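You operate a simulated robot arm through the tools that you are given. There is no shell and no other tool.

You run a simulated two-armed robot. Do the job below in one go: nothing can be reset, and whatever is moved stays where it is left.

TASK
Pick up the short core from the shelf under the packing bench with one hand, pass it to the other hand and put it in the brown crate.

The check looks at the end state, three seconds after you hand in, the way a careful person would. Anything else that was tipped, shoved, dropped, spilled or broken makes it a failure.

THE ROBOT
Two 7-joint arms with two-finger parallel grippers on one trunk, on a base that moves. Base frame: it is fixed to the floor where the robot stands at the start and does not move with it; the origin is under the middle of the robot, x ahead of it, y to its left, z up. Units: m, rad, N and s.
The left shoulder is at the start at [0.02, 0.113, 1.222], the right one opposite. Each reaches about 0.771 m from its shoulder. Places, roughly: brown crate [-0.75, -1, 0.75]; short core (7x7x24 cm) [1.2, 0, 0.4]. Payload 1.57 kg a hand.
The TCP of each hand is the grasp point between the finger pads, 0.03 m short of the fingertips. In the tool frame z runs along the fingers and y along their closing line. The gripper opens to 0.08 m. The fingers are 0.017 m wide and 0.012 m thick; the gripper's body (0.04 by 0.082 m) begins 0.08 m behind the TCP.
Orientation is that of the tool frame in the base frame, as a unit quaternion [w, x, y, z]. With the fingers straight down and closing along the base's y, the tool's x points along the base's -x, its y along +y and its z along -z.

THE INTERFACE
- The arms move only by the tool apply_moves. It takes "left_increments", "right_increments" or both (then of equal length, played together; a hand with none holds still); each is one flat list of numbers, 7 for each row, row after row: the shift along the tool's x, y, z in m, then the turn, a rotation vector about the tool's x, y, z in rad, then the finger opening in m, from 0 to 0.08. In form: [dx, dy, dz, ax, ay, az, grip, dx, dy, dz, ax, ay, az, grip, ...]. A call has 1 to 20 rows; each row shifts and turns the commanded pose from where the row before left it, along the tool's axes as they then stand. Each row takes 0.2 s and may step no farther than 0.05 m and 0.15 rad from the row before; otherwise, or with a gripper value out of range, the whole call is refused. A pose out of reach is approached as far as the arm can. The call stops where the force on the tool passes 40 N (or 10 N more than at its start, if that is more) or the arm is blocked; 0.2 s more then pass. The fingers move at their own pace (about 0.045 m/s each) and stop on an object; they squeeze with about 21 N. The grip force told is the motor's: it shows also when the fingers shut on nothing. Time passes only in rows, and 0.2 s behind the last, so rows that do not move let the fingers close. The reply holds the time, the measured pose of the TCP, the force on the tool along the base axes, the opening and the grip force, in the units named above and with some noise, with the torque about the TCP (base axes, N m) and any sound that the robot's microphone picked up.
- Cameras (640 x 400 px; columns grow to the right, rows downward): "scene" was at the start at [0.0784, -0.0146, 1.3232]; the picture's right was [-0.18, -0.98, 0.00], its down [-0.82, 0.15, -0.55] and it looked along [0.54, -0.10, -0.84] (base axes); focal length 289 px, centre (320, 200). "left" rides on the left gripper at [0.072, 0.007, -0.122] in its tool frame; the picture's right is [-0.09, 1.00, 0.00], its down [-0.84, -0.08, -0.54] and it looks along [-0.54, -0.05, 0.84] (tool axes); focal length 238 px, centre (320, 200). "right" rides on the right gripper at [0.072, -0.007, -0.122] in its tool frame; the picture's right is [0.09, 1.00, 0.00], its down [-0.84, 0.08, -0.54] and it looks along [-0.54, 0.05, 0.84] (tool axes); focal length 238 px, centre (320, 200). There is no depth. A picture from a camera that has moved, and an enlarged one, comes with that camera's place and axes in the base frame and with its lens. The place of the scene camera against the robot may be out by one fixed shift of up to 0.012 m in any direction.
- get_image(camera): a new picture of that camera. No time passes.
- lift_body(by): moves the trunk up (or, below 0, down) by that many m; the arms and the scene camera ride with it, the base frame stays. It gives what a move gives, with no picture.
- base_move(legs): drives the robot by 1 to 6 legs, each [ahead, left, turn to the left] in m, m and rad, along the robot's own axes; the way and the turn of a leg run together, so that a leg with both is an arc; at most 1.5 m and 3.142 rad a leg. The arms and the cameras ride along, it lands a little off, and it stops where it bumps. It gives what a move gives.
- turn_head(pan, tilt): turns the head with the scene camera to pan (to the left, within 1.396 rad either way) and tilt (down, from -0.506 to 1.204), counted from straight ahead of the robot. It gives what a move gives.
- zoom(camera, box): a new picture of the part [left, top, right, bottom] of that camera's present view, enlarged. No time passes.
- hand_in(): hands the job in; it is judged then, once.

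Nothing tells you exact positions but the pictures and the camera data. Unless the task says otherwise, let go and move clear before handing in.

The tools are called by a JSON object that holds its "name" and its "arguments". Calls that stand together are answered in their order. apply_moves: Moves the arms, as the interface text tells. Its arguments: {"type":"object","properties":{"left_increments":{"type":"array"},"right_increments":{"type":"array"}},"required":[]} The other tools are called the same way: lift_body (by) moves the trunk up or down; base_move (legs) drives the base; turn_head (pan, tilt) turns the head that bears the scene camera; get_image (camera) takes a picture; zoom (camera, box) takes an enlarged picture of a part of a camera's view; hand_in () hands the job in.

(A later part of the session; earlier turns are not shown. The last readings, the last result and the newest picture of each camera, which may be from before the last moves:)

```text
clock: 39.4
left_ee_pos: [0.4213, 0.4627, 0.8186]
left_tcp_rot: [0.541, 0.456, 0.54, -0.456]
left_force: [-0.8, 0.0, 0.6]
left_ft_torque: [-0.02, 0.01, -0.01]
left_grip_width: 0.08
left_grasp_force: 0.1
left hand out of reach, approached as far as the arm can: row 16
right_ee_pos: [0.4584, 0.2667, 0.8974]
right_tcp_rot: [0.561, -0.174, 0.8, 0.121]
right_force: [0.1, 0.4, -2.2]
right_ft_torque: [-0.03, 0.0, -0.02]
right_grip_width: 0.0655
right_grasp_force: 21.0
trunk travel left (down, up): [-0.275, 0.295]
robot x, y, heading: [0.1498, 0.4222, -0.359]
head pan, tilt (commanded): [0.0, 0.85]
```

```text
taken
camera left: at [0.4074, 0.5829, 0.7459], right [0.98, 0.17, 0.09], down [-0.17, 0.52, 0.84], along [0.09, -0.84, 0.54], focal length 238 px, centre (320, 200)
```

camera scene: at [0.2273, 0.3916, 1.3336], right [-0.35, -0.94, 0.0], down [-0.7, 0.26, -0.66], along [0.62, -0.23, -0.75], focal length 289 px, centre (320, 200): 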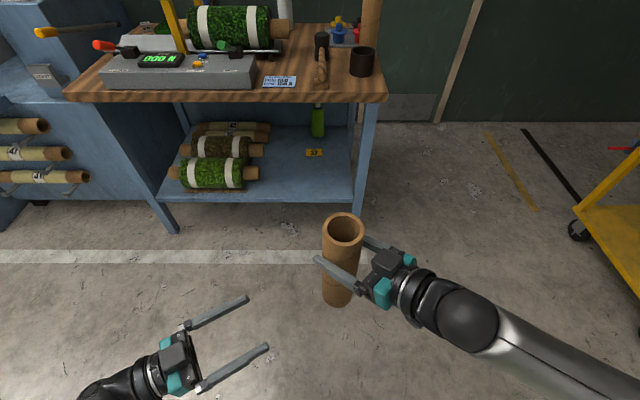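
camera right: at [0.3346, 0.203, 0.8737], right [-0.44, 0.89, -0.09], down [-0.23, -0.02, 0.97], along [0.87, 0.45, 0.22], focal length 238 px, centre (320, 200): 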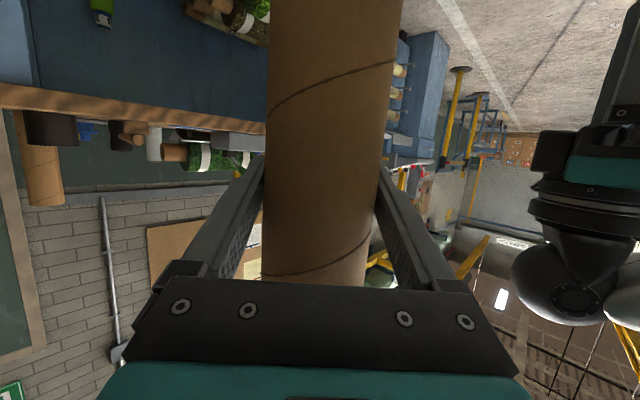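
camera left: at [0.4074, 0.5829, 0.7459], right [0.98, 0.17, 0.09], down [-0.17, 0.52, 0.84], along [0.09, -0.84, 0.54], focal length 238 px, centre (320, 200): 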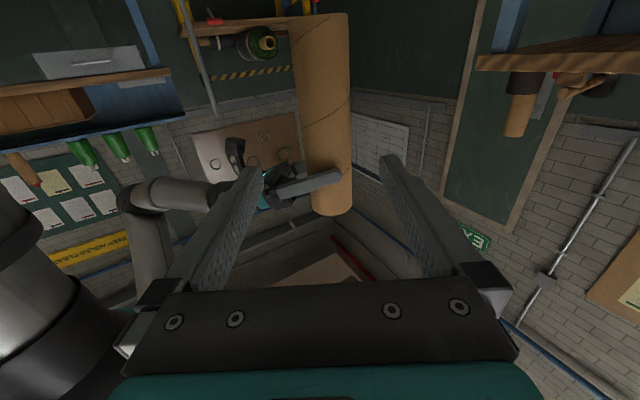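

The left hand reached its pose; the core appears centred between its fingers about 20 cm ahead. I raise it to about 5.5 cm below the right grip and advance half way, then check.

{"name": "apply_moves", "arguments": {"left_increments": [-0.0072, 0.0015, 0.034, 0, 0, 0, 0.08, -0.0072, 0.0015, 0.033, 0, 0, 0, 0.08, -0.0071, 0.0015, 0.033, 0, 0, 0, 0.08]}}

{"name": "get_image", "arguments": {"camera": "left"}}

{"name": "get_image", "arguments": {"camera": "scene"}}

```text
clock: 40.2
left_ee_pos: [0.4435, 0.3646, 0.8402]
left_tcp_rot: [0.539, 0.458, 0.54, -0.457]
left_force: [-0.1, 0.1, 0.3]
left_ft_torque: [0.0, 0.03, 0.01]
left_grip_width: 0.08
left_grasp_force: 0.1
right_ee_pos: [0.4591, 0.2664, 0.8965]
right_tcp_rot: [0.561, -0.174, 0.8, 0.122]
right_force: [0.8, -0.1, -2.5]
right_ft_torque: [-0.01, -0.02, -0.03]
right_grip_width: 0.0651
right_grasp_force: 21.3
trunk travel left (down, up): [-0.275, 0.295]
robot x, y, heading: [0.1497, 0.4242, -0.361]
head pan, tilt (commanded): [0.0, 0.85]
```

```text
taken
camera left: at [0.4296, 0.4845, 0.7675], right [0.98, 0.16, 0.09], down [-0.17, 0.52, 0.84], along [0.09, -0.84, 0.54], focal length 238 px, centre (320, 200)
```

left: 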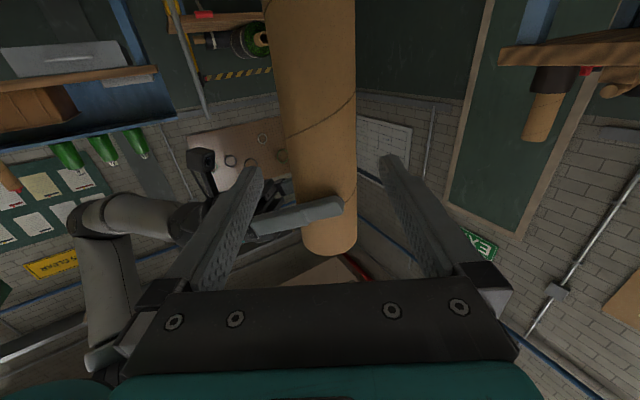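

```text
taken
camera scene: at [0.2274, 0.3916, 1.3336], right [-0.35, -0.94, 0.0], down [-0.7, 0.26, -0.66], along [0.62, -0.23, -0.75], focal length 289 px, centre (320, 200)
```

scene: 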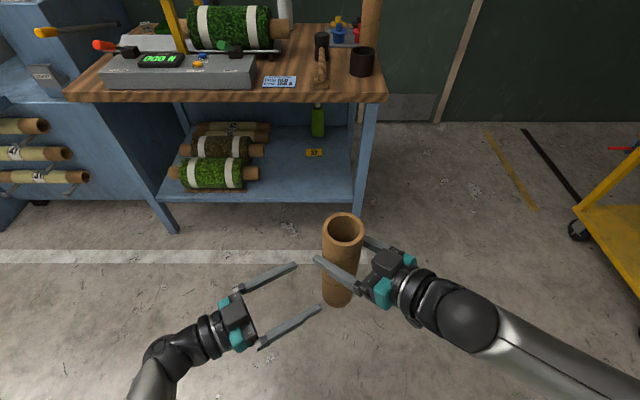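

The core is centred for the left hand within about a millimetre, with the right fingers clearly above its path. I advance the remaining 10 cm and check before closing.

{"name": "apply_moves", "arguments": {"left_increments": [0, 0, 0.025, 0, 0, 0, 0.08, 0, 0, 0.025, 0, 0, 0, 0.08, 0, 0, 0.025, 0, 0, 0, 0.08, 0, 0, 0.024, 0, 0, 0, 0.08]}}

{"name": "get_image", "arguments": {"camera": "left"}}

{"name": "zoom", "arguments": {"camera": "scene", "box": [220, 180, 460, 340]}}

```text
clock: 41.2
left_ee_pos: [0.4604, 0.2665, 0.8396]
left_tcp_rot: [0.54, 0.457, 0.54, -0.457]
left_force: [0.2, 0.6, -0.2]
left_ft_torque: [0.03, 0.0, -0.02]
left_grip_width: 0.0801
left_grasp_force: 0.0
right_ee_pos: [0.458, 0.2659, 0.8974]
right_tcp_rot: [0.561, -0.174, 0.8, 0.122]
right_force: [1.2, 0.9, -2.3]
right_ft_torque: [-0.05, -0.02, -0.02]
right_grip_width: 0.0654
right_grasp_force: 21.2
trunk travel left (down, up): [-0.275, 0.295]
robot x, y, heading: [0.1449, 0.4271, -0.357]
head pan, tilt (commanded): [0.0, 0.85]
```

```text
taken
camera left: at [0.4461, 0.3881, 0.7676], right [0.98, 0.16, 0.09], down [-0.17, 0.52, 0.84], along [0.09, -0.84, 0.54], focal length 238 px, centre (320, 200)
```

left: 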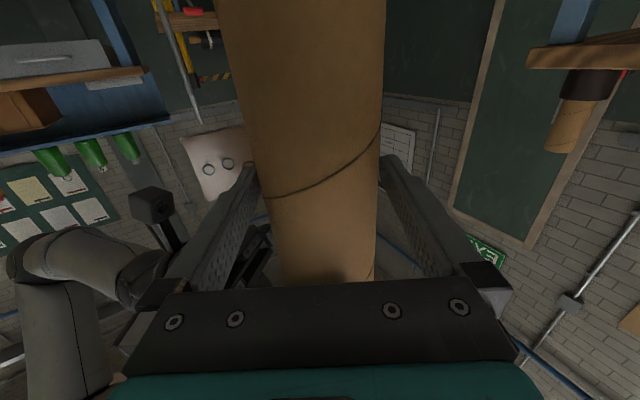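

```text
2.50 times, centred on (340, 260) of scene
camera zoom: at [0.2274, 0.3916, 1.3336], right [-0.35, -0.94, 0.0], down [-0.7, 0.26, -0.66], along [0.62, -0.23, -0.75], focal length 722 px, centre (270, 50)
```

zoom: 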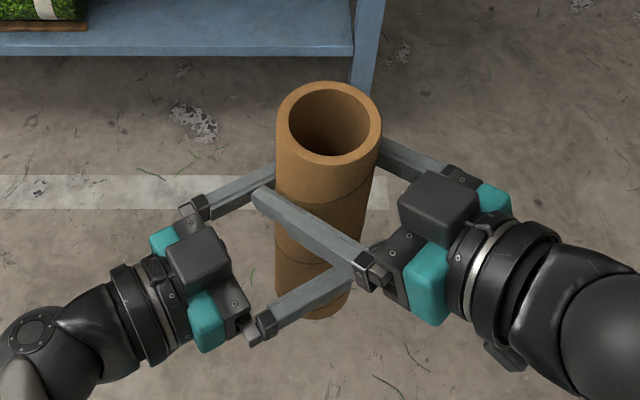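

The left fingers straddle the core below the right fingers, no contact so far. I close the left gripper while the right keeps holding.

{"name": "apply_moves", "arguments": {"left_increments": [0, 0, 0, 0, 0, 0, 0.03, 0, 0, 0, 0, 0, 0, 0.03, 0, 0, 0, 0, 0, 0, 0.03, 0, 0, 0, 0, 0, 0, 0.03, 0, 0, 0, 0, 0, 0, 0.03]}}

{"name": "get_image", "arguments": {"camera": "left"}}

```text
clock: 42.4
left_ee_pos: [0.4602, 0.2674, 0.8396]
left_tcp_rot: [0.539, 0.457, 0.54, -0.457]
left_force: [2.8, -2.6, 0.1]
left_ft_torque: [0.13, -0.24, 0.02]
left_grip_width: 0.0651
left_grasp_force: 21.2
right_ee_pos: [0.4587, 0.2661, 0.897]
right_tcp_rot: [0.56, -0.175, 0.8, 0.123]
right_force: [-1.3, 1.8, -0.5]
right_ft_torque: [-0.1, 0.37, 0.01]
right_grip_width: 0.0653
right_grasp_force: 21.1
trunk travel left (down, up): [-0.275, 0.295]
robot x, y, heading: [0.1485, 0.4224, -0.358]
head pan, tilt (commanded): [0.0, 0.85]
```

```text
taken
camera left: at [0.4463, 0.3886, 0.7677], right [0.98, 0.16, 0.09], down [-0.17, 0.52, 0.84], along [0.09, -0.84, 0.54], focal length 238 px, centre (320, 200)
```

left: 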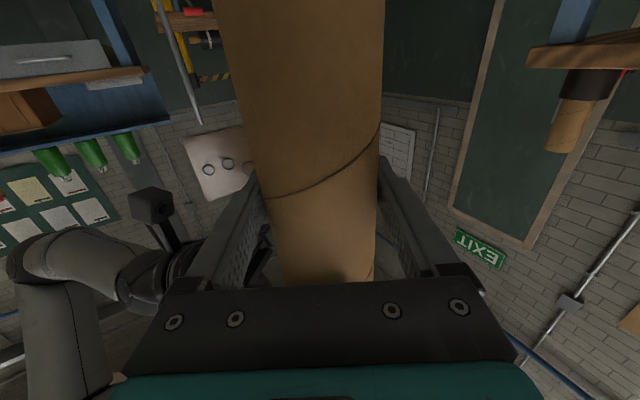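

Both hands now hold the core. I open the right gripper, wait, and withdraw it back along its fingers.

{"name": "apply_moves", "arguments": {"right_increments": [0, 0, 0, 0, 0, 0, 0.08, 0, 0, 0, 0, 0, 0, 0.08, 0, 0, 0, 0, 0, 0, 0.08]}}

{"name": "zoom", "arguments": {"camera": "scene", "box": [220, 180, 460, 340]}}

```text
clock: 43.2
left_ee_pos: [0.461, 0.2665, 0.8397]
left_tcp_rot: [0.539, 0.457, 0.54, -0.456]
left_force: [0.4, 0.7, 0.1]
left_ft_torque: [0.01, -0.02, -0.01]
left_grip_width: 0.065
left_grasp_force: 20.9
right_ee_pos: [0.4594, 0.2664, 0.8969]
right_tcp_rot: [0.561, -0.173, 0.801, 0.121]
right_force: [0.5, -0.3, 0.4]
right_ft_torque: [0.02, 0.0, 0.0]
right_grip_width: 0.0801
right_grasp_force: 0.0
trunk travel left (down, up): [-0.275, 0.295]
robot x, y, heading: [0.1474, 0.423, -0.357]
head pan, tilt (commanded): [0.0, 0.85]
```

```text
2.50 times, centred on (340, 260) of scene
camera zoom: at [0.2274, 0.3918, 1.3336], right [-0.35, -0.94, 0.0], down [-0.7, 0.26, -0.66], along [0.62, -0.23, -0.75], focal length 722 px, centre (270, 50)
```

zoom: 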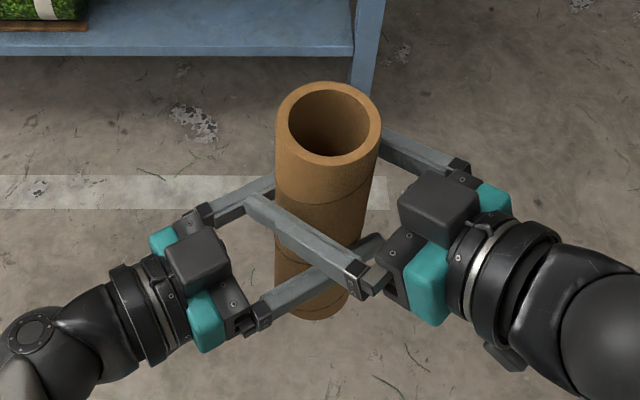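

The left hand holds the core at 6.5 cm width; the right is open. I wait a moment and re-read the left force before moving the right hand.

{"name": "apply_moves", "arguments": {"left_increments": [0, 0, 0, 0, 0, 0, 0.03, 0, 0, 0, 0, 0, 0, 0.03]}}

{"name": "get_image", "arguments": {"camera": "right"}}

```text
clock: 43.8
left_ee_pos: [0.4608, 0.2671, 0.8403]
left_tcp_rot: [0.54, 0.456, 0.54, -0.456]
left_force: [0.2, -0.4, -0.4]
left_ft_torque: [0.0, 0.01, 0.05]
left_grip_width: 0.0651
left_grasp_force: 21.1
right_ee_pos: [0.459, 0.2668, 0.8974]
right_tcp_rot: [0.561, -0.174, 0.8, 0.122]
right_force: [0.3, -0.8, 0.4]
right_ft_torque: [0.0, 0.03, 0.0]
right_grip_width: 0.0802
right_grasp_force: 0.2
trunk travel left (down, up): [-0.275, 0.295]
robot x, y, heading: [0.1488, 0.4228, -0.361]
head pan, tilt (commanded): [0.0, 0.85]
```

```text
taken
camera right: at [0.3351, 0.2029, 0.8734], right [-0.44, 0.89, -0.09], down [-0.23, -0.02, 0.97], along [0.87, 0.45, 0.22], focal length 238 px, centre (320, 200)
```

right: 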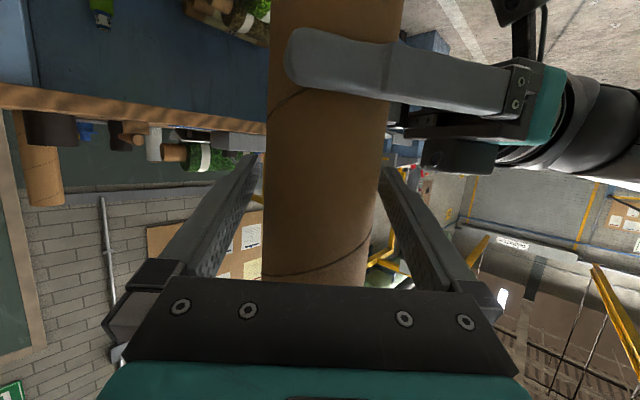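

The left grip is stable and the right fingers are clear of the core on both sides. I withdraw the right hand along its fingers, then to the right.

{"name": "apply_moves", "arguments": {"right_increments": [0, 0, -0.02, 0, 0, 0, 0.08, 0, 0, -0.03, 0, 0, 0, 0.08, 0, 0, -0.03, 0, 0, 0, 0.08, 0, 0, -0.03, 0, 0, 0, 0.08, 0.00967, -0.0283, -0.0266, 0, 0, 0, 0.08, 0.00967, -0.0283, -0.0266, 0, 0, 0, 0.08, 0.00967, -0.0283, -0.0266, 0, 0, 0, 0.08]}}

{"name": "get_image", "arguments": {"camera": "scene"}}

{"name": "get_image", "arguments": {"camera": "left"}}

```text
clock: 45.4
left_ee_pos: [0.4604, 0.2679, 0.8404]
left_tcp_rot: [0.54, 0.456, 0.54, -0.456]
left_force: [-0.1, 0.9, -0.2]
left_ft_torque: [0.01, 0.01, -0.01]
left_grip_width: 0.0653
left_grasp_force: 20.8
right_ee_pos: [0.3227, 0.1096, 0.9356]
right_tcp_rot: [0.56, -0.175, 0.801, 0.122]
right_force: [0.5, -0.5, 0.1]
right_ft_torque: [-0.01, 0.01, -0.03]
right_grip_width: 0.0801
right_grasp_force: 0.1
trunk travel left (down, up): [-0.275, 0.295]
robot x, y, heading: [0.146, 0.4253, -0.361]
head pan, tilt (commanded): [0.0, 0.85]
```

```text
taken
camera scene: at [0.2271, 0.3918, 1.3336], right [-0.35, -0.94, 0.0], down [-0.7, 0.26, -0.66], along [0.62, -0.23, -0.75], focal length 289 px, centre (320, 200)
```

scene: 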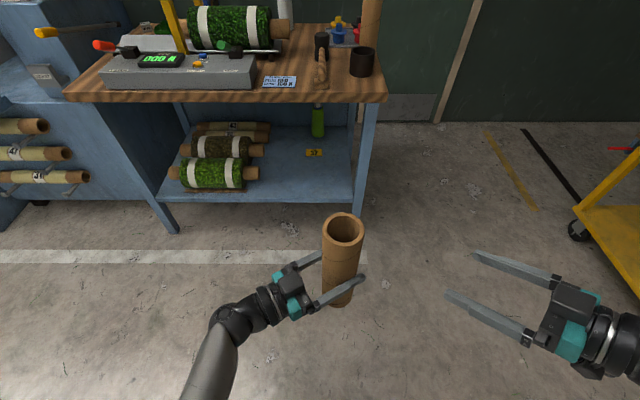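

```text
taken
camera left: at [0.446, 0.3885, 0.7677], right [0.98, 0.16, 0.09], down [-0.17, 0.52, 0.84], along [0.09, -0.84, 0.54], focal length 238 px, centre (320, 200)
```

left: 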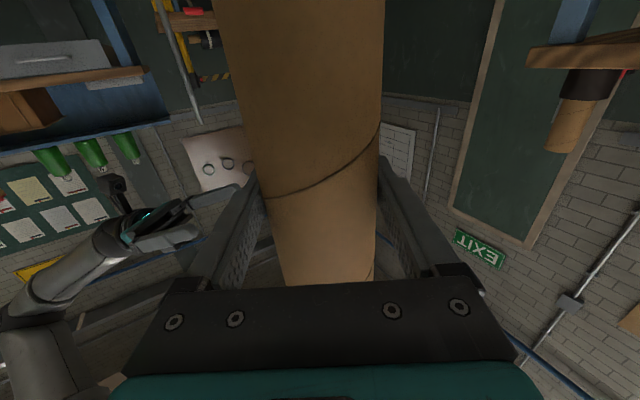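

The handover is done: the left hand alone holds the core near its middle. I now turn the left hand fingers-down so the core lies horizontal, and tuck the right hand up and aside.

{"name": "apply_moves", "arguments": {"left_increments": [0, 0, 0, 0, 0, 0, 0.03, 0, 0, 0, 0, 0, 0, 0.03, 0, 0, 0, 0, 0, 0, 0.03, 0, 0, 0, 0, 0, 0, 0.03, 0, 0, 0, 0, 0.1428, 0, 0.03, 0, 0, 0, 0, 0.1428, 0, 0.03, 0, 0, 0, 0, 0.1428, 0, 0.03, 0, 0, 0, 0, 0.1428, 0, 0.03, 0, 0, 0, 0, 0.1428, 0, 0.03, 0, 0, 0, 0, 0.1428, 0, 0.03, 0, 0, 0, 0, 0.1428, 0, 0.03, 0, 0, 0, 0, 0.1428, 0, 0.03, 0, 0, 0, 0, 0.1428, 0, 0.03, 0, 0, 0, 0, 0.1428, 0, 0.03, 0, 0, 0, 0, 0.1428, 0, 0.03], "right_increments": [-0.0352, -0.00708, -0.02034, 0, 0, 0, 0.08, -0.0352, -0.00708, -0.02034, 0, 0, 0, 0.08, -0.0352, -0.00708, -0.02034, 0, 0, 0, 0.08, -0.0352, -0.00708, -0.02034, 0, 0, 0, 0.08, -0.0352, -0.00708, -0.02034, 0, 0, 0, 0.08, 0, 0, 0, 0, 0, 0, 0.08, 0, 0, 0, 0, 0, 0, 0.08, 0, 0, 0, 0, 0, 0, 0.08, 0, 0, 0, 0, 0, 0, 0.08, 0, 0, 0, 0, 0, 0, 0.08, 0, 0, 0, 0, 0, 0, 0.08, 0, 0, 0, 0, 0, 0, 0.08, 0, 0, 0, 0, 0, 0, 0.08, 0, 0, 0, 0, 0, 0, 0.08, 0, 0, 0, 0, 0, 0, 0.08]}}

{"name": "get_image", "arguments": {"camera": "scene"}}

{"name": "get_image", "arguments": {"camera": "left"}}

```text
clock: 48.6
left_ee_pos: [0.459, 0.2667, 0.8396]
left_tcp_rot: [-0.002, 0.646, 0.764, 0.001]
left_force: [0.4, -0.3, -0.4]
left_ft_torque: [0.03, -0.03, 0.0]
left_grip_width: 0.0652
left_grasp_force: 20.9
right_ee_pos: [0.3063, 0.0637, 1.1392]
right_tcp_rot: [0.56, -0.174, 0.801, 0.122]
right_force: [0.2, 0.3, 0.0]
right_ft_torque: [0.02, 0.02, 0.02]
right_grip_width: 0.0799
right_grasp_force: 0.1
trunk travel left (down, up): [-0.275, 0.295]
robot x, y, heading: [0.1487, 0.4258, -0.357]
head pan, tilt (commanded): [0.0, 0.85]
```

```text
taken
camera scene: at [0.2274, 0.3915, 1.3336], right [-0.35, -0.94, 0.0], down [-0.7, 0.26, -0.66], along [0.62, -0.23, -0.75], focal length 289 px, centre (320, 200)
```

scene: 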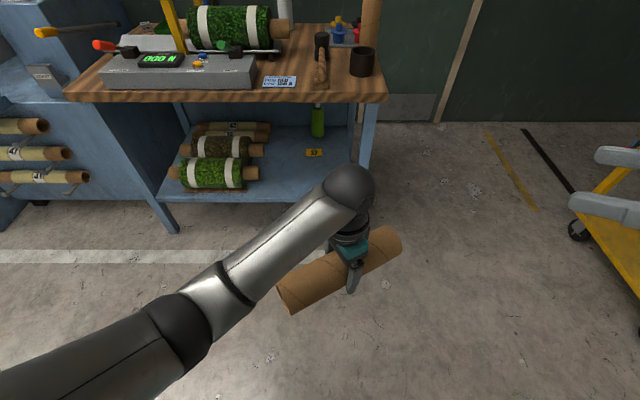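

```text
taken
camera left: at [0.4531, 0.3379, 0.9616], right [1.0, 0.07, 0.0], down [0.06, -0.84, 0.54], along [0.04, -0.54, -0.84], focal length 238 px, centre (320, 200)
```

left: 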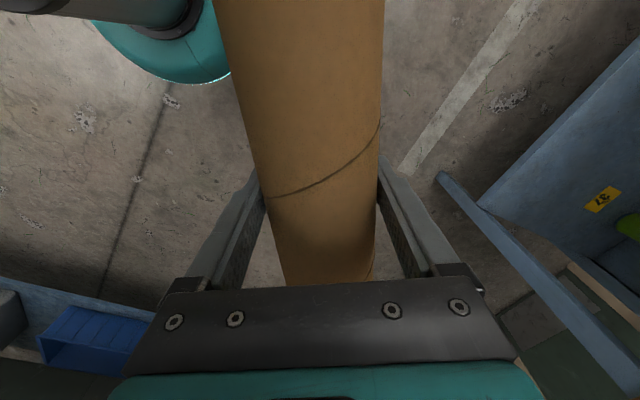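

The core is horizontal in the left hand. I raise it to transport height (about z 1.02), align it left-to-right in front of me, and then look around before driving to the crate.

{"name": "apply_moves", "arguments": {"left_increments": [0, 0, -0.036, 0, 0, 0, 0.03, 0, 0, -0.036, 0, 0, 0.1309, 0.03, 0, 0, -0.036, 0, 0, 0.1309, 0.03, 0, 0, -0.036, 0, 0, 0.1309, 0.03, 0, 0, -0.036, 0, 0, 0.1309, 0.03, 0.0333, 0, 0, 0, 0, 0, 0.03, 0.0333, 0, 0, 0, 0, 0, 0.03, 0.0333, 0, 0, 0, 0, 0, 0.03]}}

{"name": "turn_head", "arguments": {"pan": -1.3, "tilt": 0.5}}

{"name": "get_image", "arguments": {"camera": "scene"}}

{"name": "get_image", "arguments": {"camera": "left"}}

```text
clock: 50.4
left_ee_pos: [0.4944, 0.3629, 1.0196]
left_tcp_rot: [0.0, 0.822, 0.57, 0.0]
left_force: [-0.4, 1.1, -2.8]
left_ft_torque: [0.01, -0.02, 0.0]
left_grip_width: 0.0651
left_grasp_force: 21.3
right_ee_pos: [0.3061, 0.0657, 1.1388]
right_tcp_rot: [0.561, -0.174, 0.8, 0.121]
right_force: [0.2, 0.7, -0.6]
right_ft_torque: [-0.02, -0.01, 0.0]
right_grip_width: 0.0801
right_grasp_force: 0.1
trunk travel left (down, up): [-0.275, 0.295]
robot x, y, heading: [0.1443, 0.4265, -0.359]
head pan, tilt (commanded): [0.0, 0.85]
```

```text
clock: 51.9
left_ee_pos: [0.4942, 0.3612, 1.0197]
left_tcp_rot: [0.001, 0.822, 0.57, 0.0]
left_force: [0.5, 0.1, -1.7]
left_ft_torque: [0.02, 0.01, 0.0]
left_grip_width: 0.0648
left_grasp_force: 21.0
right_ee_pos: [0.306, 0.0637, 1.1393]
right_tcp_rot: [0.56, -0.174, 0.801, 0.121]
right_force: [0.3, 0.3, 0.7]
right_ft_torque: [-0.01, 0.02, 0.03]
right_grip_width: 0.08
right_grasp_force: 0.0
trunk travel left (down, up): [-0.275, 0.295]
robot x, y, heading: [0.1472, 0.4261, -0.357]
head pan, tilt (commanded): [-1.3, 0.499]
```

```text
taken
camera scene: at [0.1463, 0.3286, 1.3636], right [-1.0, 0.09, 0.0], down [0.04, 0.48, -0.88], along [-0.08, -0.87, -0.48], focal length 289 px, centre (320, 200)
```

scene: 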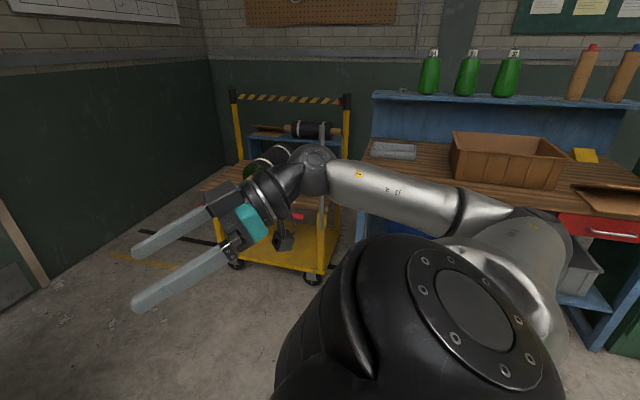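

```text
taken
camera left: at [0.525, 0.4255, 1.1408], right [0.9, -0.43, 0.0], down [-0.37, -0.76, 0.54], along [-0.24, -0.49, -0.84], focal length 238 px, centre (320, 200)
```

left: 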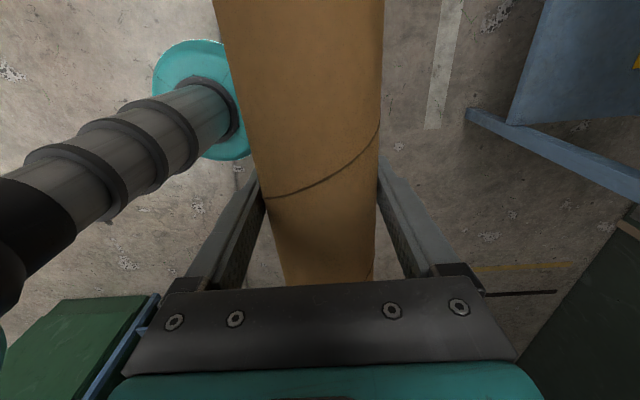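

The core is secure (weight shows on the left hand) and I see the crate table to my right. I rotate in place toward the crate table and look at the surroundings.

{"name": "base_move", "arguments": {"legs": [[0, 0, -1.617]]}}

{"name": "turn_head", "arguments": {"pan": -0.6, "tilt": 0.45}}

{"name": "get_image", "arguments": {"camera": "scene"}}

{"name": "turn_head", "arguments": {"pan": 0.2, "tilt": 0.45}}

{"name": "get_image", "arguments": {"camera": "scene"}}

```text
clock: 56.2
left_ee_pos: [0.0669, 0.0793, 1.0199]
left_tcp_rot: [0.0, 0.98, -0.2, 0.0]
left_force: [0.1, -0.2, -1.4]
left_ft_torque: [0.0, 0.0, -0.01]
left_grip_width: 0.0652
left_grasp_force: 20.5
right_ee_pos: [-0.2205, 0.28, 1.1375]
right_tcp_rot: [0.476, 0.457, 0.68, -0.32]
right_force: [-0.2, -0.5, -0.2]
right_ft_torque: [0.01, 0.02, 0.0]
right_grip_width: 0.08
right_grasp_force: 0.0
trunk travel left (down, up): [-0.275, 0.295]
robot x, y, heading: [0.1471, 0.4252, -1.97]
head pan, tilt (commanded): [-1.3, 0.499]
```

```text
clock: 57.3
left_ee_pos: [0.0663, 0.0785, 1.0204]
left_tcp_rot: [0.0, 0.98, -0.198, 0.0]
left_force: [0.6, 0.2, -2.1]
left_ft_torque: [-0.03, 0.02, -0.03]
left_grip_width: 0.065
left_grasp_force: 21.3
right_ee_pos: [-0.2214, 0.2801, 1.1384]
right_tcp_rot: [0.476, 0.457, 0.68, -0.32]
right_force: [0.7, -0.2, -0.3]
right_ft_torque: [0.0, 0.01, 0.01]
right_grip_width: 0.0799
right_grasp_force: 0.0
trunk travel left (down, up): [-0.275, 0.295]
robot x, y, heading: [0.1427, 0.4258, -1.972]
head pan, tilt (commanded): [-0.6, 0.45]
```

```text
taken
camera scene: at [0.0633, 0.3639, 1.368], right [-0.54, 0.84, 0.0], down [0.37, 0.23, -0.9], along [-0.76, -0.49, -0.44], focal length 289 px, centre (320, 200)
```

scene: 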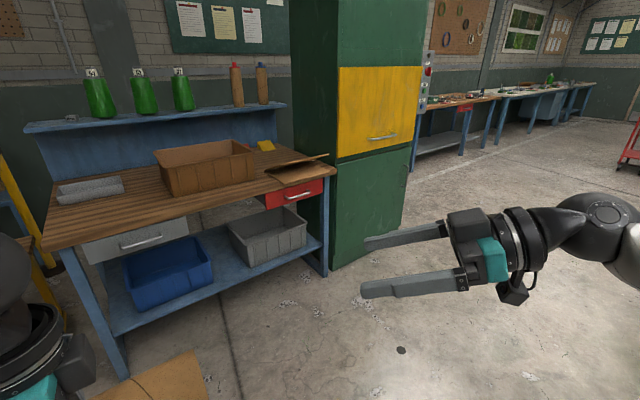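

```text
clock: 58.4
left_ee_pos: [0.068, 0.0778, 1.0202]
left_tcp_rot: [0.0, 0.98, -0.198, 0.0]
left_force: [0.1, -0.7, -1.5]
left_ft_torque: [-0.01, -0.01, 0.0]
left_grip_width: 0.0652
left_grasp_force: 21.2
right_ee_pos: [-0.2212, 0.2799, 1.139]
right_tcp_rot: [0.475, 0.458, 0.679, -0.321]
right_force: [-0.6, 0.2, -0.9]
right_ft_torque: [0.02, -0.03, 0.03]
right_grip_width: 0.0798
right_grasp_force: 0.0
trunk travel left (down, up): [-0.275, 0.295]
robot x, y, heading: [0.1454, 0.423, -1.977]
head pan, tilt (commanded): [0.201, 0.45]
```

```text
taken
camera scene: at [0.1224, 0.3233, 1.368], right [-0.98, 0.2, 0.0], down [0.09, 0.43, -0.9], along [-0.18, -0.88, -0.44], focal length 289 px, centre (320, 200)
```

scene: 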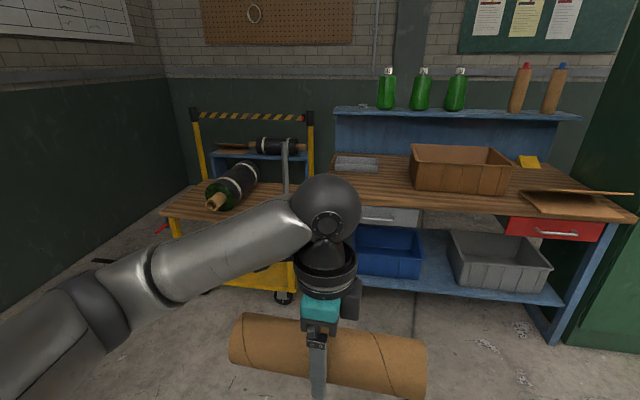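

The floor between me and the crate table is clear; the green cabinet is beside the table, away from my path. I drive to a staging point about 0.6 m in front of the table, in line with the crate.

{"name": "base_move", "arguments": {"legs": [[0.75, -0.516, 0]]}}

{"name": "turn_head", "arguments": {"pan": 0.0, "tilt": 0.65}}

{"name": "get_image", "arguments": {"camera": "scene"}}

```text
clock: 63.1
left_ee_pos: [-0.6935, -0.4065, 1.0197]
left_tcp_rot: [0.0, 0.98, -0.201, 0.0]
left_force: [-0.5, -0.3, -2.2]
left_ft_torque: [0.02, -0.02, 0.0]
left_grip_width: 0.0652
left_grasp_force: 20.4
right_ee_pos: [-0.98, -0.2051, 1.1381]
right_tcp_rot: [0.476, 0.458, 0.68, -0.32]
right_force: [0.4, -1.1, 0.3]
right_ft_torque: [0.0, 0.01, 0.03]
right_grip_width: 0.0797
right_grasp_force: 0.0
trunk travel left (down, up): [-0.275, 0.295]
robot x, y, heading: [-0.6148, -0.0627, -1.973]
head pan, tilt (commanded): [0.201, 0.45]
```

```text
clock: 63.9
left_ee_pos: [-0.6937, -0.4071, 1.0189]
left_tcp_rot: [0.0, 0.98, -0.201, 0.0]
left_force: [-0.1, 0.4, -2.4]
left_ft_torque: [0.02, 0.0, -0.01]
left_grip_width: 0.0649
left_grasp_force: 20.9
right_ee_pos: [-0.9809, -0.2044, 1.139]
right_tcp_rot: [0.475, 0.459, 0.679, -0.321]
right_force: [0.2, -0.6, -0.3]
right_ft_torque: [0.01, 0.03, 0.04]
right_grip_width: 0.0799
right_grasp_force: 0.2
trunk travel left (down, up): [-0.275, 0.295]
robot x, y, heading: [-0.614, -0.0624, -1.979]
head pan, tilt (commanded): [0.0, 0.649]
```

```text
taken
camera scene: at [-0.6523, -0.1531, 1.3503], right [-0.92, 0.39, 0.0], down [0.24, 0.56, -0.8], along [-0.31, -0.73, -0.6], focal length 289 px, centre (320, 200)
```

scene: 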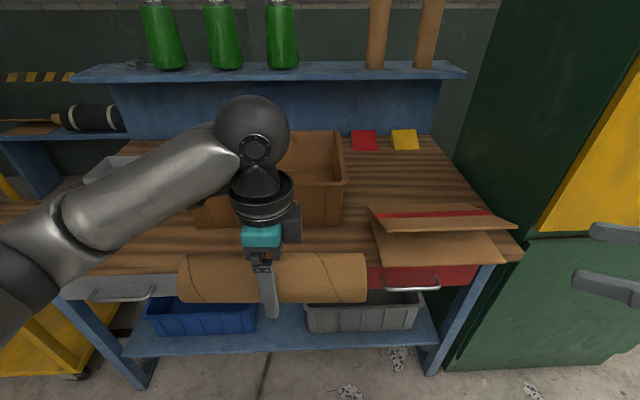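

I'm squared up to the crate table; the arm partly hides the crate. I zoom in to measure the crate and table edge.

{"name": "zoom", "arguments": {"camera": "scene", "box": [160, 110, 400, 260]}}

{"name": "zoom", "arguments": {"camera": "scene", "box": [320, 180, 560, 330]}}

{"name": "get_image", "arguments": {"camera": "left"}}

{"name": "get_image", "arguments": {"camera": "right"}}

```text
2.67 times, centred on (280, 185) of scene
camera zoom: at [-0.6523, -0.1531, 1.3503], right [-0.92, 0.39, 0.0], down [0.24, 0.56, -0.8], along [-0.31, -0.73, -0.6], focal length 770 px, centre (427, 240)
```

zoom: 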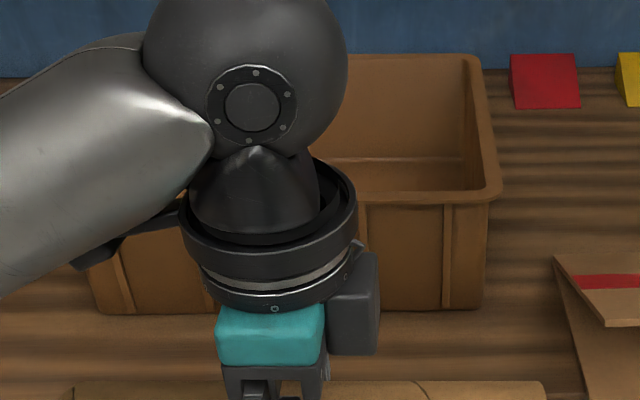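

```text
2.67 times, centred on (440, 255) of scene
camera zoom: at [-0.6523, -0.1531, 1.3503], right [-0.92, 0.39, 0.0], down [0.24, 0.56, -0.8], along [-0.31, -0.73, -0.6], focal length 770 px, centre (0, 53)
```

zoom: 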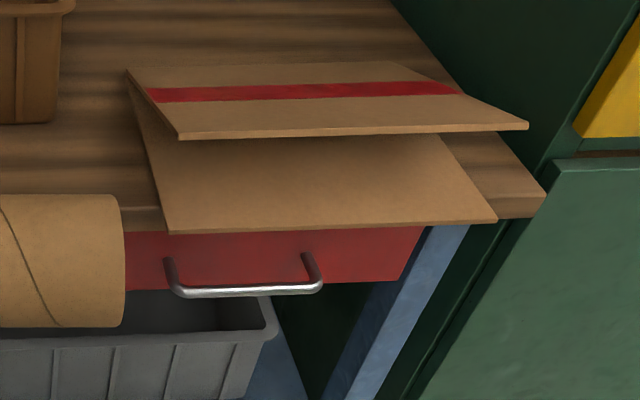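

```text
taken
camera left: at [-0.6305, -0.4424, 1.1408], right [-0.48, -0.88, 0.0], down [-0.74, 0.4, 0.54], along [-0.48, 0.26, -0.84], focal length 238 px, centre (320, 200)
```

left: 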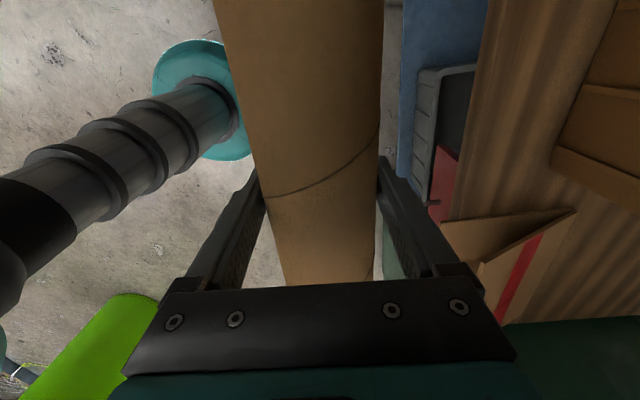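

```text
taken
camera right: at [-1.0387, -0.0786, 1.1148], right [0.91, 0.4, -0.09], down [-0.01, 0.24, 0.97], along [0.41, -0.89, 0.22], focal length 238 px, centre (320, 200)
```

right: 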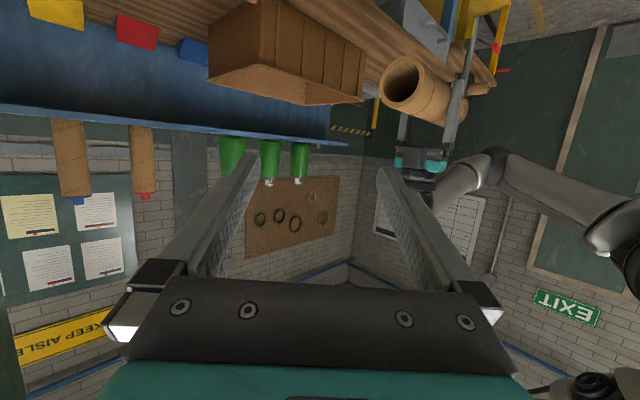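

My two-view estimate puts the table top nearer z 0.82 than 0.755, so I want a better height measurement. I raise the trunk 0.25 m and take a second view for clean vertical parallax.

{"name": "lift_body", "arguments": {"by": 0.25}}

{"name": "get_image", "arguments": {"camera": "scene"}}

{"name": "zoom", "arguments": {"camera": "scene", "box": [160, 160, 400, 310]}}

{"name": "get_image", "arguments": {"camera": "left"}}

```text
clock: 66.5
left_ee_pos: [-0.6933, -0.4081, 1.2702]
left_tcp_rot: [0.001, 0.98, -0.201, 0.0]
left_force: [-0.2, 0.2, -2.4]
left_ft_torque: [-0.01, 0.01, 0.0]
left_grip_width: 0.0649
left_grasp_force: 21.0
right_ee_pos: [-0.9805, -0.2053, 1.3892]
right_tcp_rot: [0.475, 0.459, 0.679, -0.322]
right_force: [-0.1, 0.9, -0.3]
right_ft_torque: [-0.01, -0.01, -0.02]
right_grip_width: 0.0803
right_grasp_force: 0.1
trunk travel left (down, up): [-0.525, 0.045]
robot x, y, heading: [-0.614, -0.0623, -1.975]
head pan, tilt (commanded): [0.0, 0.649]
```

```text
taken
camera scene: at [-0.6524, -0.1531, 1.6001], right [-0.92, 0.39, 0.0], down [0.24, 0.56, -0.8], along [-0.31, -0.73, -0.6], focal length 289 px, centre (320, 200)
```

scene: 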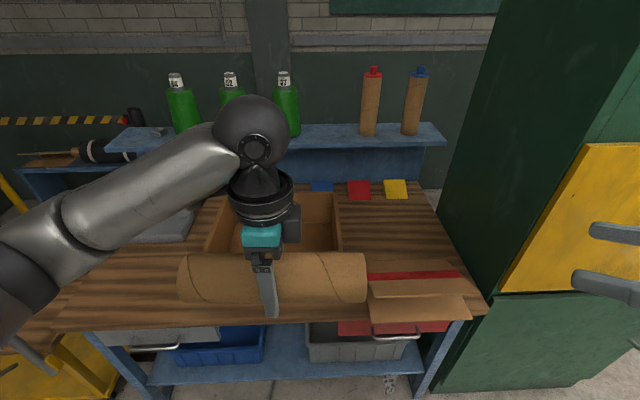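

```text
2.67 times, centred on (280, 235) of scene
camera zoom: at [-0.6524, -0.1531, 1.6001], right [-0.92, 0.39, 0.0], down [0.24, 0.56, -0.8], along [-0.31, -0.73, -0.6], focal length 770 px, centre (427, 107)
```

zoom: 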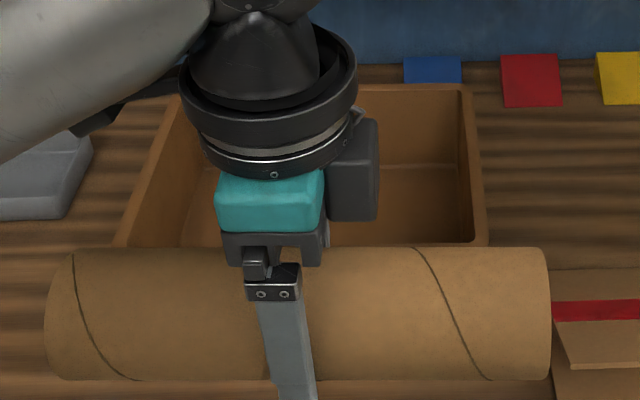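

```text
taken
camera left: at [-0.6306, -0.4425, 1.3907], right [-0.48, -0.88, 0.0], down [-0.74, 0.4, 0.54], along [-0.48, 0.26, -0.84], focal length 238 px, centre (320, 200)
```

left: 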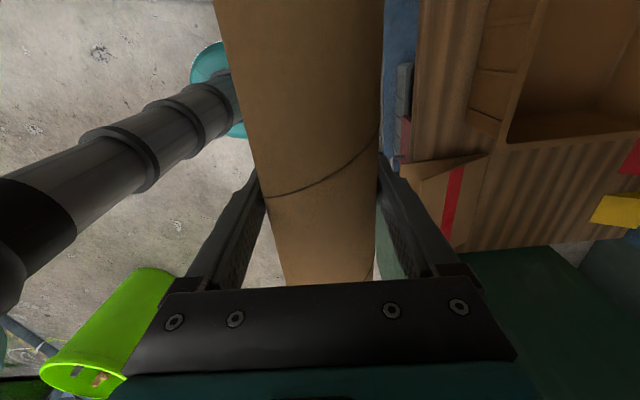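

Parallax gives: table top z ≈ 0.806, crate floor ≈ 0.82, rim ≈ 0.952; crate rim spans about 0.69–1.01 m ahead and from −0.07 to +0.36 m sideways. I extend the left hand toward its placing posture here in free space and tuck the right hand back.

{"name": "apply_moves", "arguments": {"left_increments": [0.0165, 0.03925, 0, 0, 0, 0, 0.03, 0.0165, 0.03925, 0, 0, 0, 0, 0.03, 0.0165, 0.03925, 0, 0, 0, 0, 0.03, 0.0165, 0.03925, 0, 0, 0, 0, 0.03], "right_increments": [0, 0, -0.02, 0, 0, 0, 0.08, 0, 0, -0.02, 0, 0, 0, 0.08, 0, 0, -0.02, 0, 0, 0, 0.08, 0, 0, -0.02, 0, 0, 0, 0.08]}}

{"name": "base_move", "arguments": {"legs": [[0, 0, 0.028]]}}

{"name": "get_image", "arguments": {"camera": "scene"}}

{"name": "get_image", "arguments": {"camera": "left"}}

```text
clock: 67.5
left_ee_pos: [-0.6961, -0.5796, 1.268]
left_tcp_rot: [0.001, 0.979, -0.202, 0.0]
left_force: [-0.2, 0.5, -2.2]
left_ft_torque: [0.02, 0.0, 0.05]
left_grip_width: 0.065
left_grasp_force: 20.3
right_ee_pos: [-1.0083, -0.1339, 1.4159]
right_tcp_rot: [0.475, 0.459, 0.679, -0.322]
right_force: [0.2, -0.3, -1.0]
right_ft_torque: [0.04, -0.01, 0.03]
right_grip_width: 0.0801
right_grasp_force: 0.0
trunk travel left (down, up): [-0.525, 0.045]
robot x, y, heading: [-0.6159, -0.0638, -1.98]
head pan, tilt (commanded): [0.0, 0.649]
```

```text
clock: 68.2
left_ee_pos: [-0.6801, -0.5804, 1.269]
left_tcp_rot: [-0.001, 0.982, -0.188, 0.0]
left_force: [-0.6, 0.3, -2.5]
left_ft_torque: [0.01, 0.01, -0.02]
left_grip_width: 0.0652
left_grasp_force: 21.0
right_ee_pos: [-1.0056, -0.1456, 1.4165]
right_tcp_rot: [0.479, 0.45, 0.685, -0.315]
right_force: [-0.2, 0.7, 0.5]
right_ft_torque: [-0.05, 0.0, 0.0]
right_grip_width: 0.0803
right_grasp_force: 0.0
trunk travel left (down, up): [-0.525, 0.045]
robot x, y, heading: [-0.6133, -0.0629, -1.948]
head pan, tilt (commanded): [0.0, 0.649]
```

```text
taken
camera scene: at [-0.6499, -0.1542, 1.6002], right [-0.93, 0.37, 0.0], down [0.22, 0.56, -0.8], along [-0.29, -0.74, -0.6], focal length 289 px, centre (320, 200)
```

scene: 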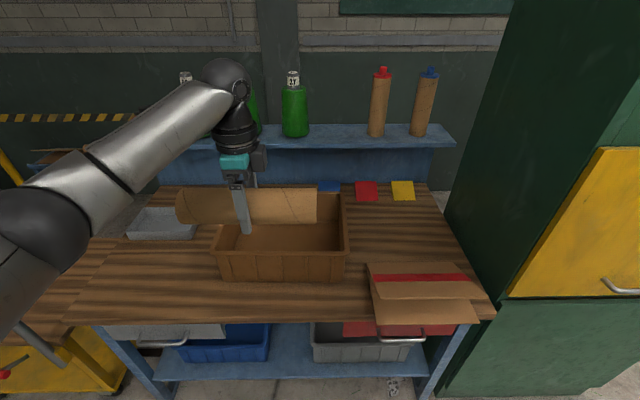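

```text
taken
camera left: at [-0.617, -0.6144, 1.3897], right [-0.45, -0.89, 0.0], down [-0.75, 0.38, 0.54], along [-0.48, 0.25, -0.84], focal length 238 px, centre (320, 200)
```

left: 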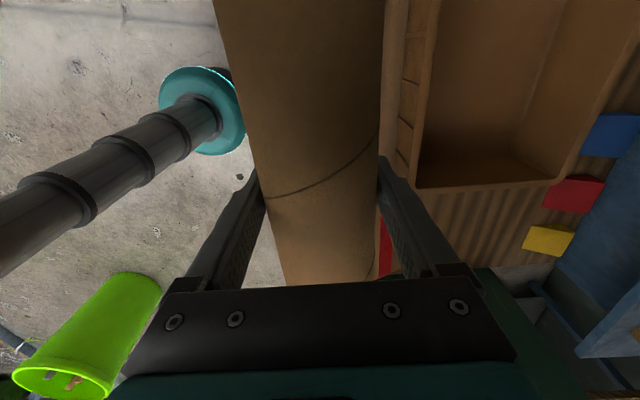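

The crate is now fully visible below. I zoom in to refine its corners before driving in.

{"name": "zoom", "arguments": {"camera": "scene", "box": [180, 170, 380, 295]}}

{"name": "zoom", "arguments": {"camera": "scene", "box": [60, 240, 500, 400]}}

```text
3.20 times, centred on (280, 232) of scene
camera zoom: at [-0.6499, -0.1542, 1.6002], right [-0.93, 0.37, 0.0], down [0.22, 0.56, -0.8], along [-0.29, -0.74, -0.6], focal length 924 px, centre (448, 96)
```

zoom: 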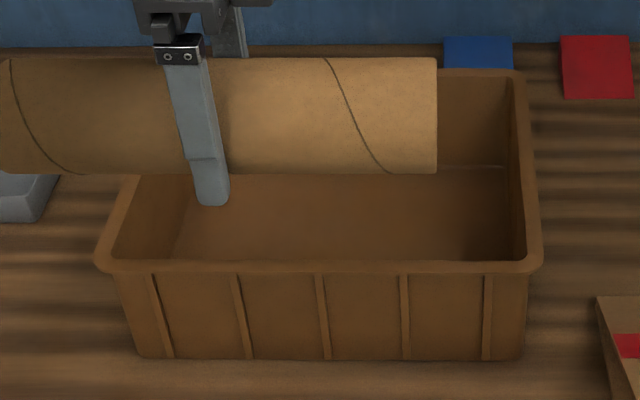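

```text
1.45 times, centred on (280, 320) of scene
camera zoom: at [-0.6499, -0.1542, 1.6002], right [-0.93, 0.37, 0.0], down [0.22, 0.56, -0.8], along [-0.29, -0.74, -0.6], focal length 420 px, centre (378, 26)
```

zoom: 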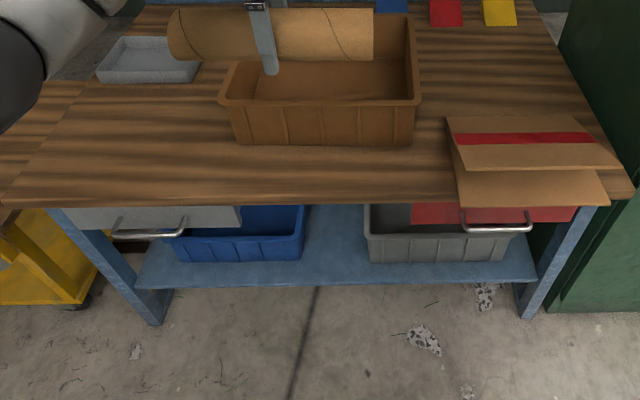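

The crate floor interior spans roughly 0.70–0.98 m ahead and −0.075 to +0.317 m sideways; the left hand is lined up with its middle. I drive 0.31 m forward, keeping about 7 cm between base and table.

{"name": "base_move", "arguments": {"legs": [[0.31, 0, 0]]}}

{"name": "get_image", "arguments": {"camera": "scene"}}

{"name": "get_image", "arguments": {"camera": "left"}}

{"name": "get_image", "arguments": {"camera": "right"}}

```text
clock: 70.3
left_ee_pos: [-0.7965, -0.8702, 1.2682]
left_tcp_rot: [0.0, 0.982, -0.189, 0.0]
left_force: [-0.2, -0.9, -1.8]
left_ft_torque: [-0.03, 0.03, 0.04]
left_grip_width: 0.0653
left_grasp_force: 21.1
right_ee_pos: [-1.1212, -0.4333, 1.4154]
right_tcp_rot: [0.479, 0.45, 0.684, -0.316]
right_force: [0.2, 0.2, 0.1]
right_ft_torque: [0.0, -0.01, 0.01]
right_grip_width: 0.0801
right_grasp_force: 0.0
trunk travel left (down, up): [-0.525, 0.045]
robot x, y, heading: [-0.7266, -0.3479, -1.953]
head pan, tilt (commanded): [0.0, 0.649]
```

```text
taken
camera scene: at [-0.7649, -0.4427, 1.6002], right [-0.93, 0.37, 0.0], down [0.22, 0.56, -0.8], along [-0.29, -0.74, -0.6], focal length 289 px, centre (320, 200)
```

scene: 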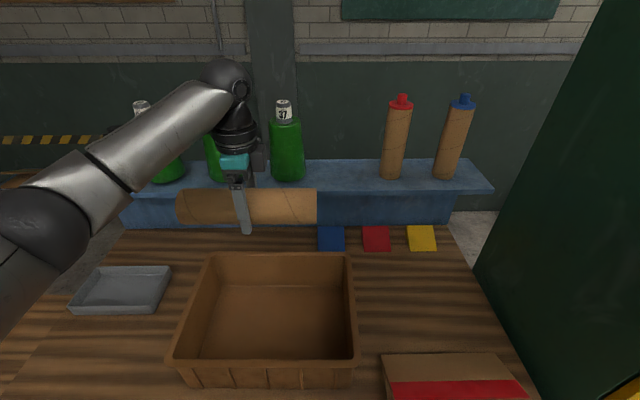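

```text
taken
camera left: at [-0.7331, -0.9029, 1.3895], right [-0.45, -0.89, 0.0], down [-0.75, 0.38, 0.54], along [-0.48, 0.25, -0.84], focal length 238 px, centre (320, 200)
```

left: 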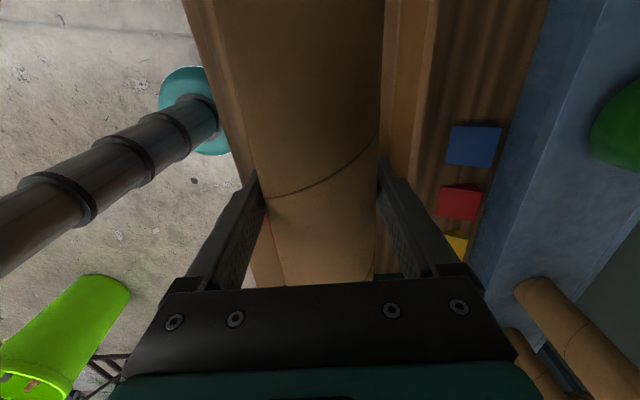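

```text
taken
camera right: at [-1.1816, -0.3077, 1.392], right [0.9, 0.42, -0.09], down [-0.02, 0.23, 0.97], along [0.43, -0.88, 0.22], focal length 238 px, centre (320, 200)
```

right: 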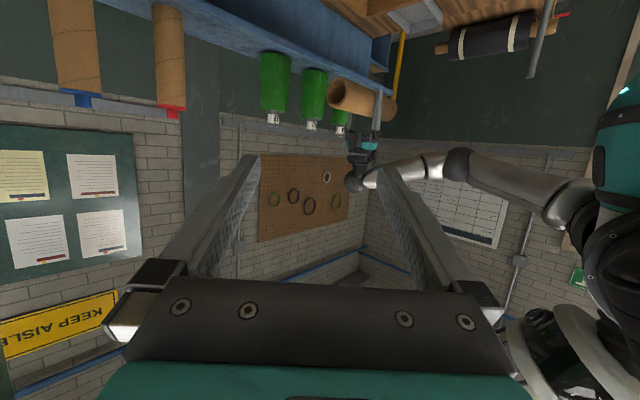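

The core is right over the crate: crate rim centre is about (0.54, 0.12) in my frame and the hand is at (0.507, 0.13), leaving about 7 cm margins. I lower the trunk 0.25 m so the core ends just above rim height.

{"name": "lift_body", "arguments": {"by": -0.25}}

{"name": "get_image", "arguments": {"camera": "scene"}}

{"name": "get_image", "arguments": {"camera": "left"}}

{"name": "get_image", "arguments": {"camera": "right"}}

```text
clock: 72.9
left_ee_pos: [-0.7963, -0.8689, 1.0185]
left_tcp_rot: [0.0, 0.982, -0.19, 0.001]
left_force: [0.7, -0.3, -2.5]
left_ft_torque: [0.0, -0.02, 0.02]
left_grip_width: 0.0652
left_grasp_force: 20.8
right_ee_pos: [-1.1217, -0.4315, 1.1657]
right_tcp_rot: [0.479, 0.45, 0.685, -0.315]
right_force: [0.0, -0.1, 0.1]
right_ft_torque: [-0.01, -0.03, -0.02]
right_grip_width: 0.0799
right_grasp_force: 0.0
trunk travel left (down, up): [-0.275, 0.295]
robot x, y, heading: [-0.7304, -0.3487, -1.951]
head pan, tilt (commanded): [0.0, 0.649]
```

```text
taken
camera scene: at [-0.7646, -0.442, 1.3503], right [-0.93, 0.37, 0.0], down [0.22, 0.56, -0.8], along [-0.3, -0.74, -0.6], focal length 289 px, centre (320, 200)
```

scene: 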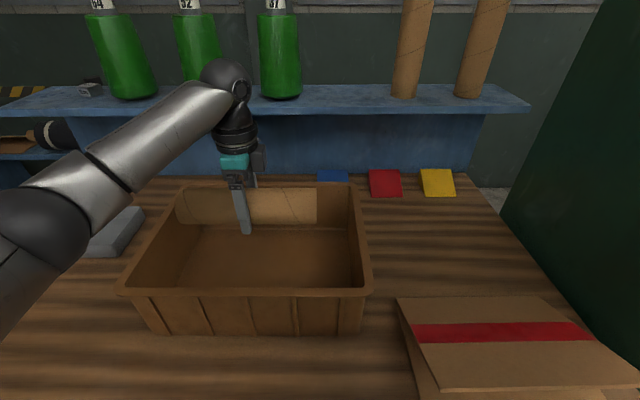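

```text
taken
camera left: at [-0.7328, -0.9024, 1.1398], right [-0.45, -0.89, 0.0], down [-0.75, 0.38, 0.54], along [-0.48, 0.25, -0.84], focal length 238 px, centre (320, 200)
```

left: 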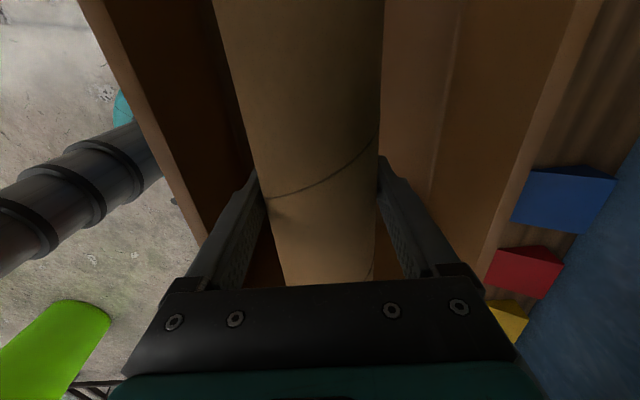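

```text
taken
camera right: at [-1.1813, -0.3072, 1.1422], right [0.9, 0.42, -0.09], down [-0.02, 0.24, 0.97], along [0.43, -0.88, 0.22], focal length 238 px, centre (320, 200)
```

right: 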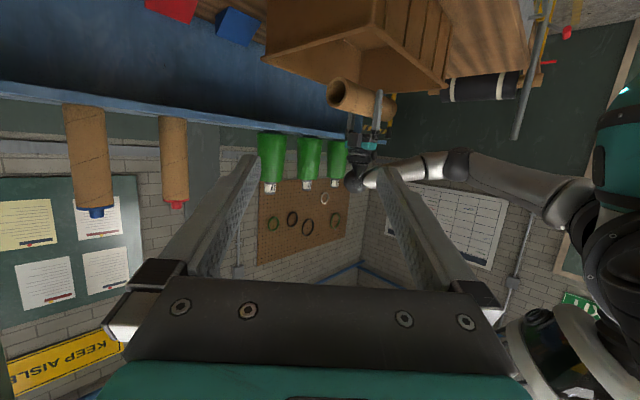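

The core hangs inside the crate's opening outline, clear of all walls. I lower the arm 10.5 cm into the crate and check.

{"name": "apply_moves", "arguments": {"left_increments": [0, 0, 0.02, 0, 0, 0, 0.03, 0, 0, 0.03, 0, 0, 0, 0.03, 0, 0, 0.03, 0, 0, 0, 0.03, 0, 0, 0.025, 0, 0, 0, 0.03]}}

{"name": "get_image", "arguments": {"camera": "scene"}}

{"name": "get_image", "arguments": {"camera": "left"}}

```text
clock: 73.9
left_ee_pos: [-0.7955, -0.8688, 0.9127]
left_tcp_rot: [0.0, 0.982, -0.189, 0.001]
left_force: [0.3, -0.8, -1.8]
left_ft_torque: [-0.01, -0.01, -0.05]
left_grip_width: 0.0651
left_grasp_force: 21.0
right_ee_pos: [-1.1204, -0.4324, 1.1654]
right_tcp_rot: [0.479, 0.451, 0.684, -0.316]
right_force: [0.2, 0.0, 0.5]
right_ft_torque: [-0.01, 0.02, 0.02]
right_grip_width: 0.0802
right_grasp_force: 0.1
trunk travel left (down, up): [-0.275, 0.295]
robot x, y, heading: [-0.7259, -0.351, -1.948]
head pan, tilt (commanded): [0.0, 0.649]
```

```text
taken
camera scene: at [-0.7646, -0.4421, 1.3502], right [-0.93, 0.37, 0.0], down [0.22, 0.56, -0.8], along [-0.3, -0.74, -0.6], focal length 289 px, centre (320, 200)
```

scene: 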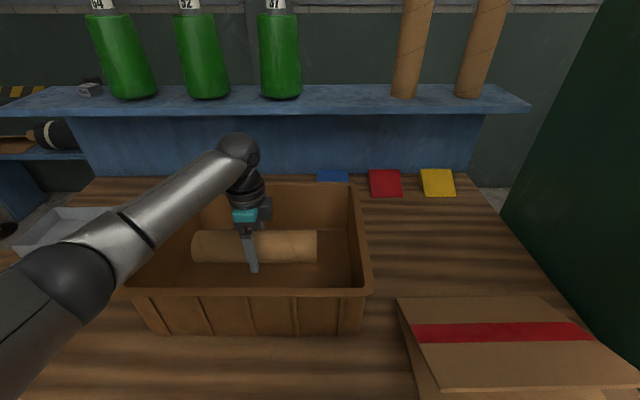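

```text
taken
camera left: at [-0.7319, -0.9024, 1.0349], right [-0.46, -0.89, 0.0], down [-0.75, 0.38, 0.54], along [-0.48, 0.25, -0.84], focal length 238 px, centre (320, 200)
```

left: 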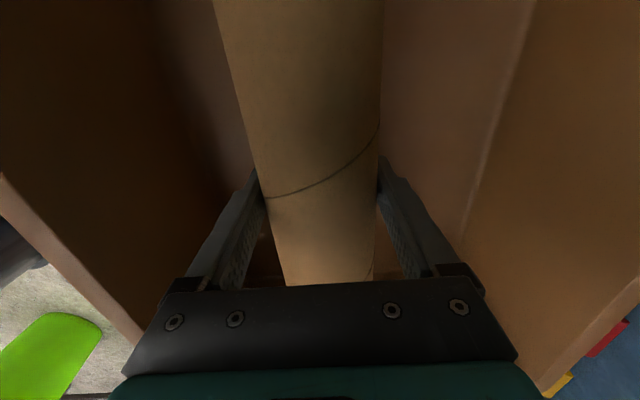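

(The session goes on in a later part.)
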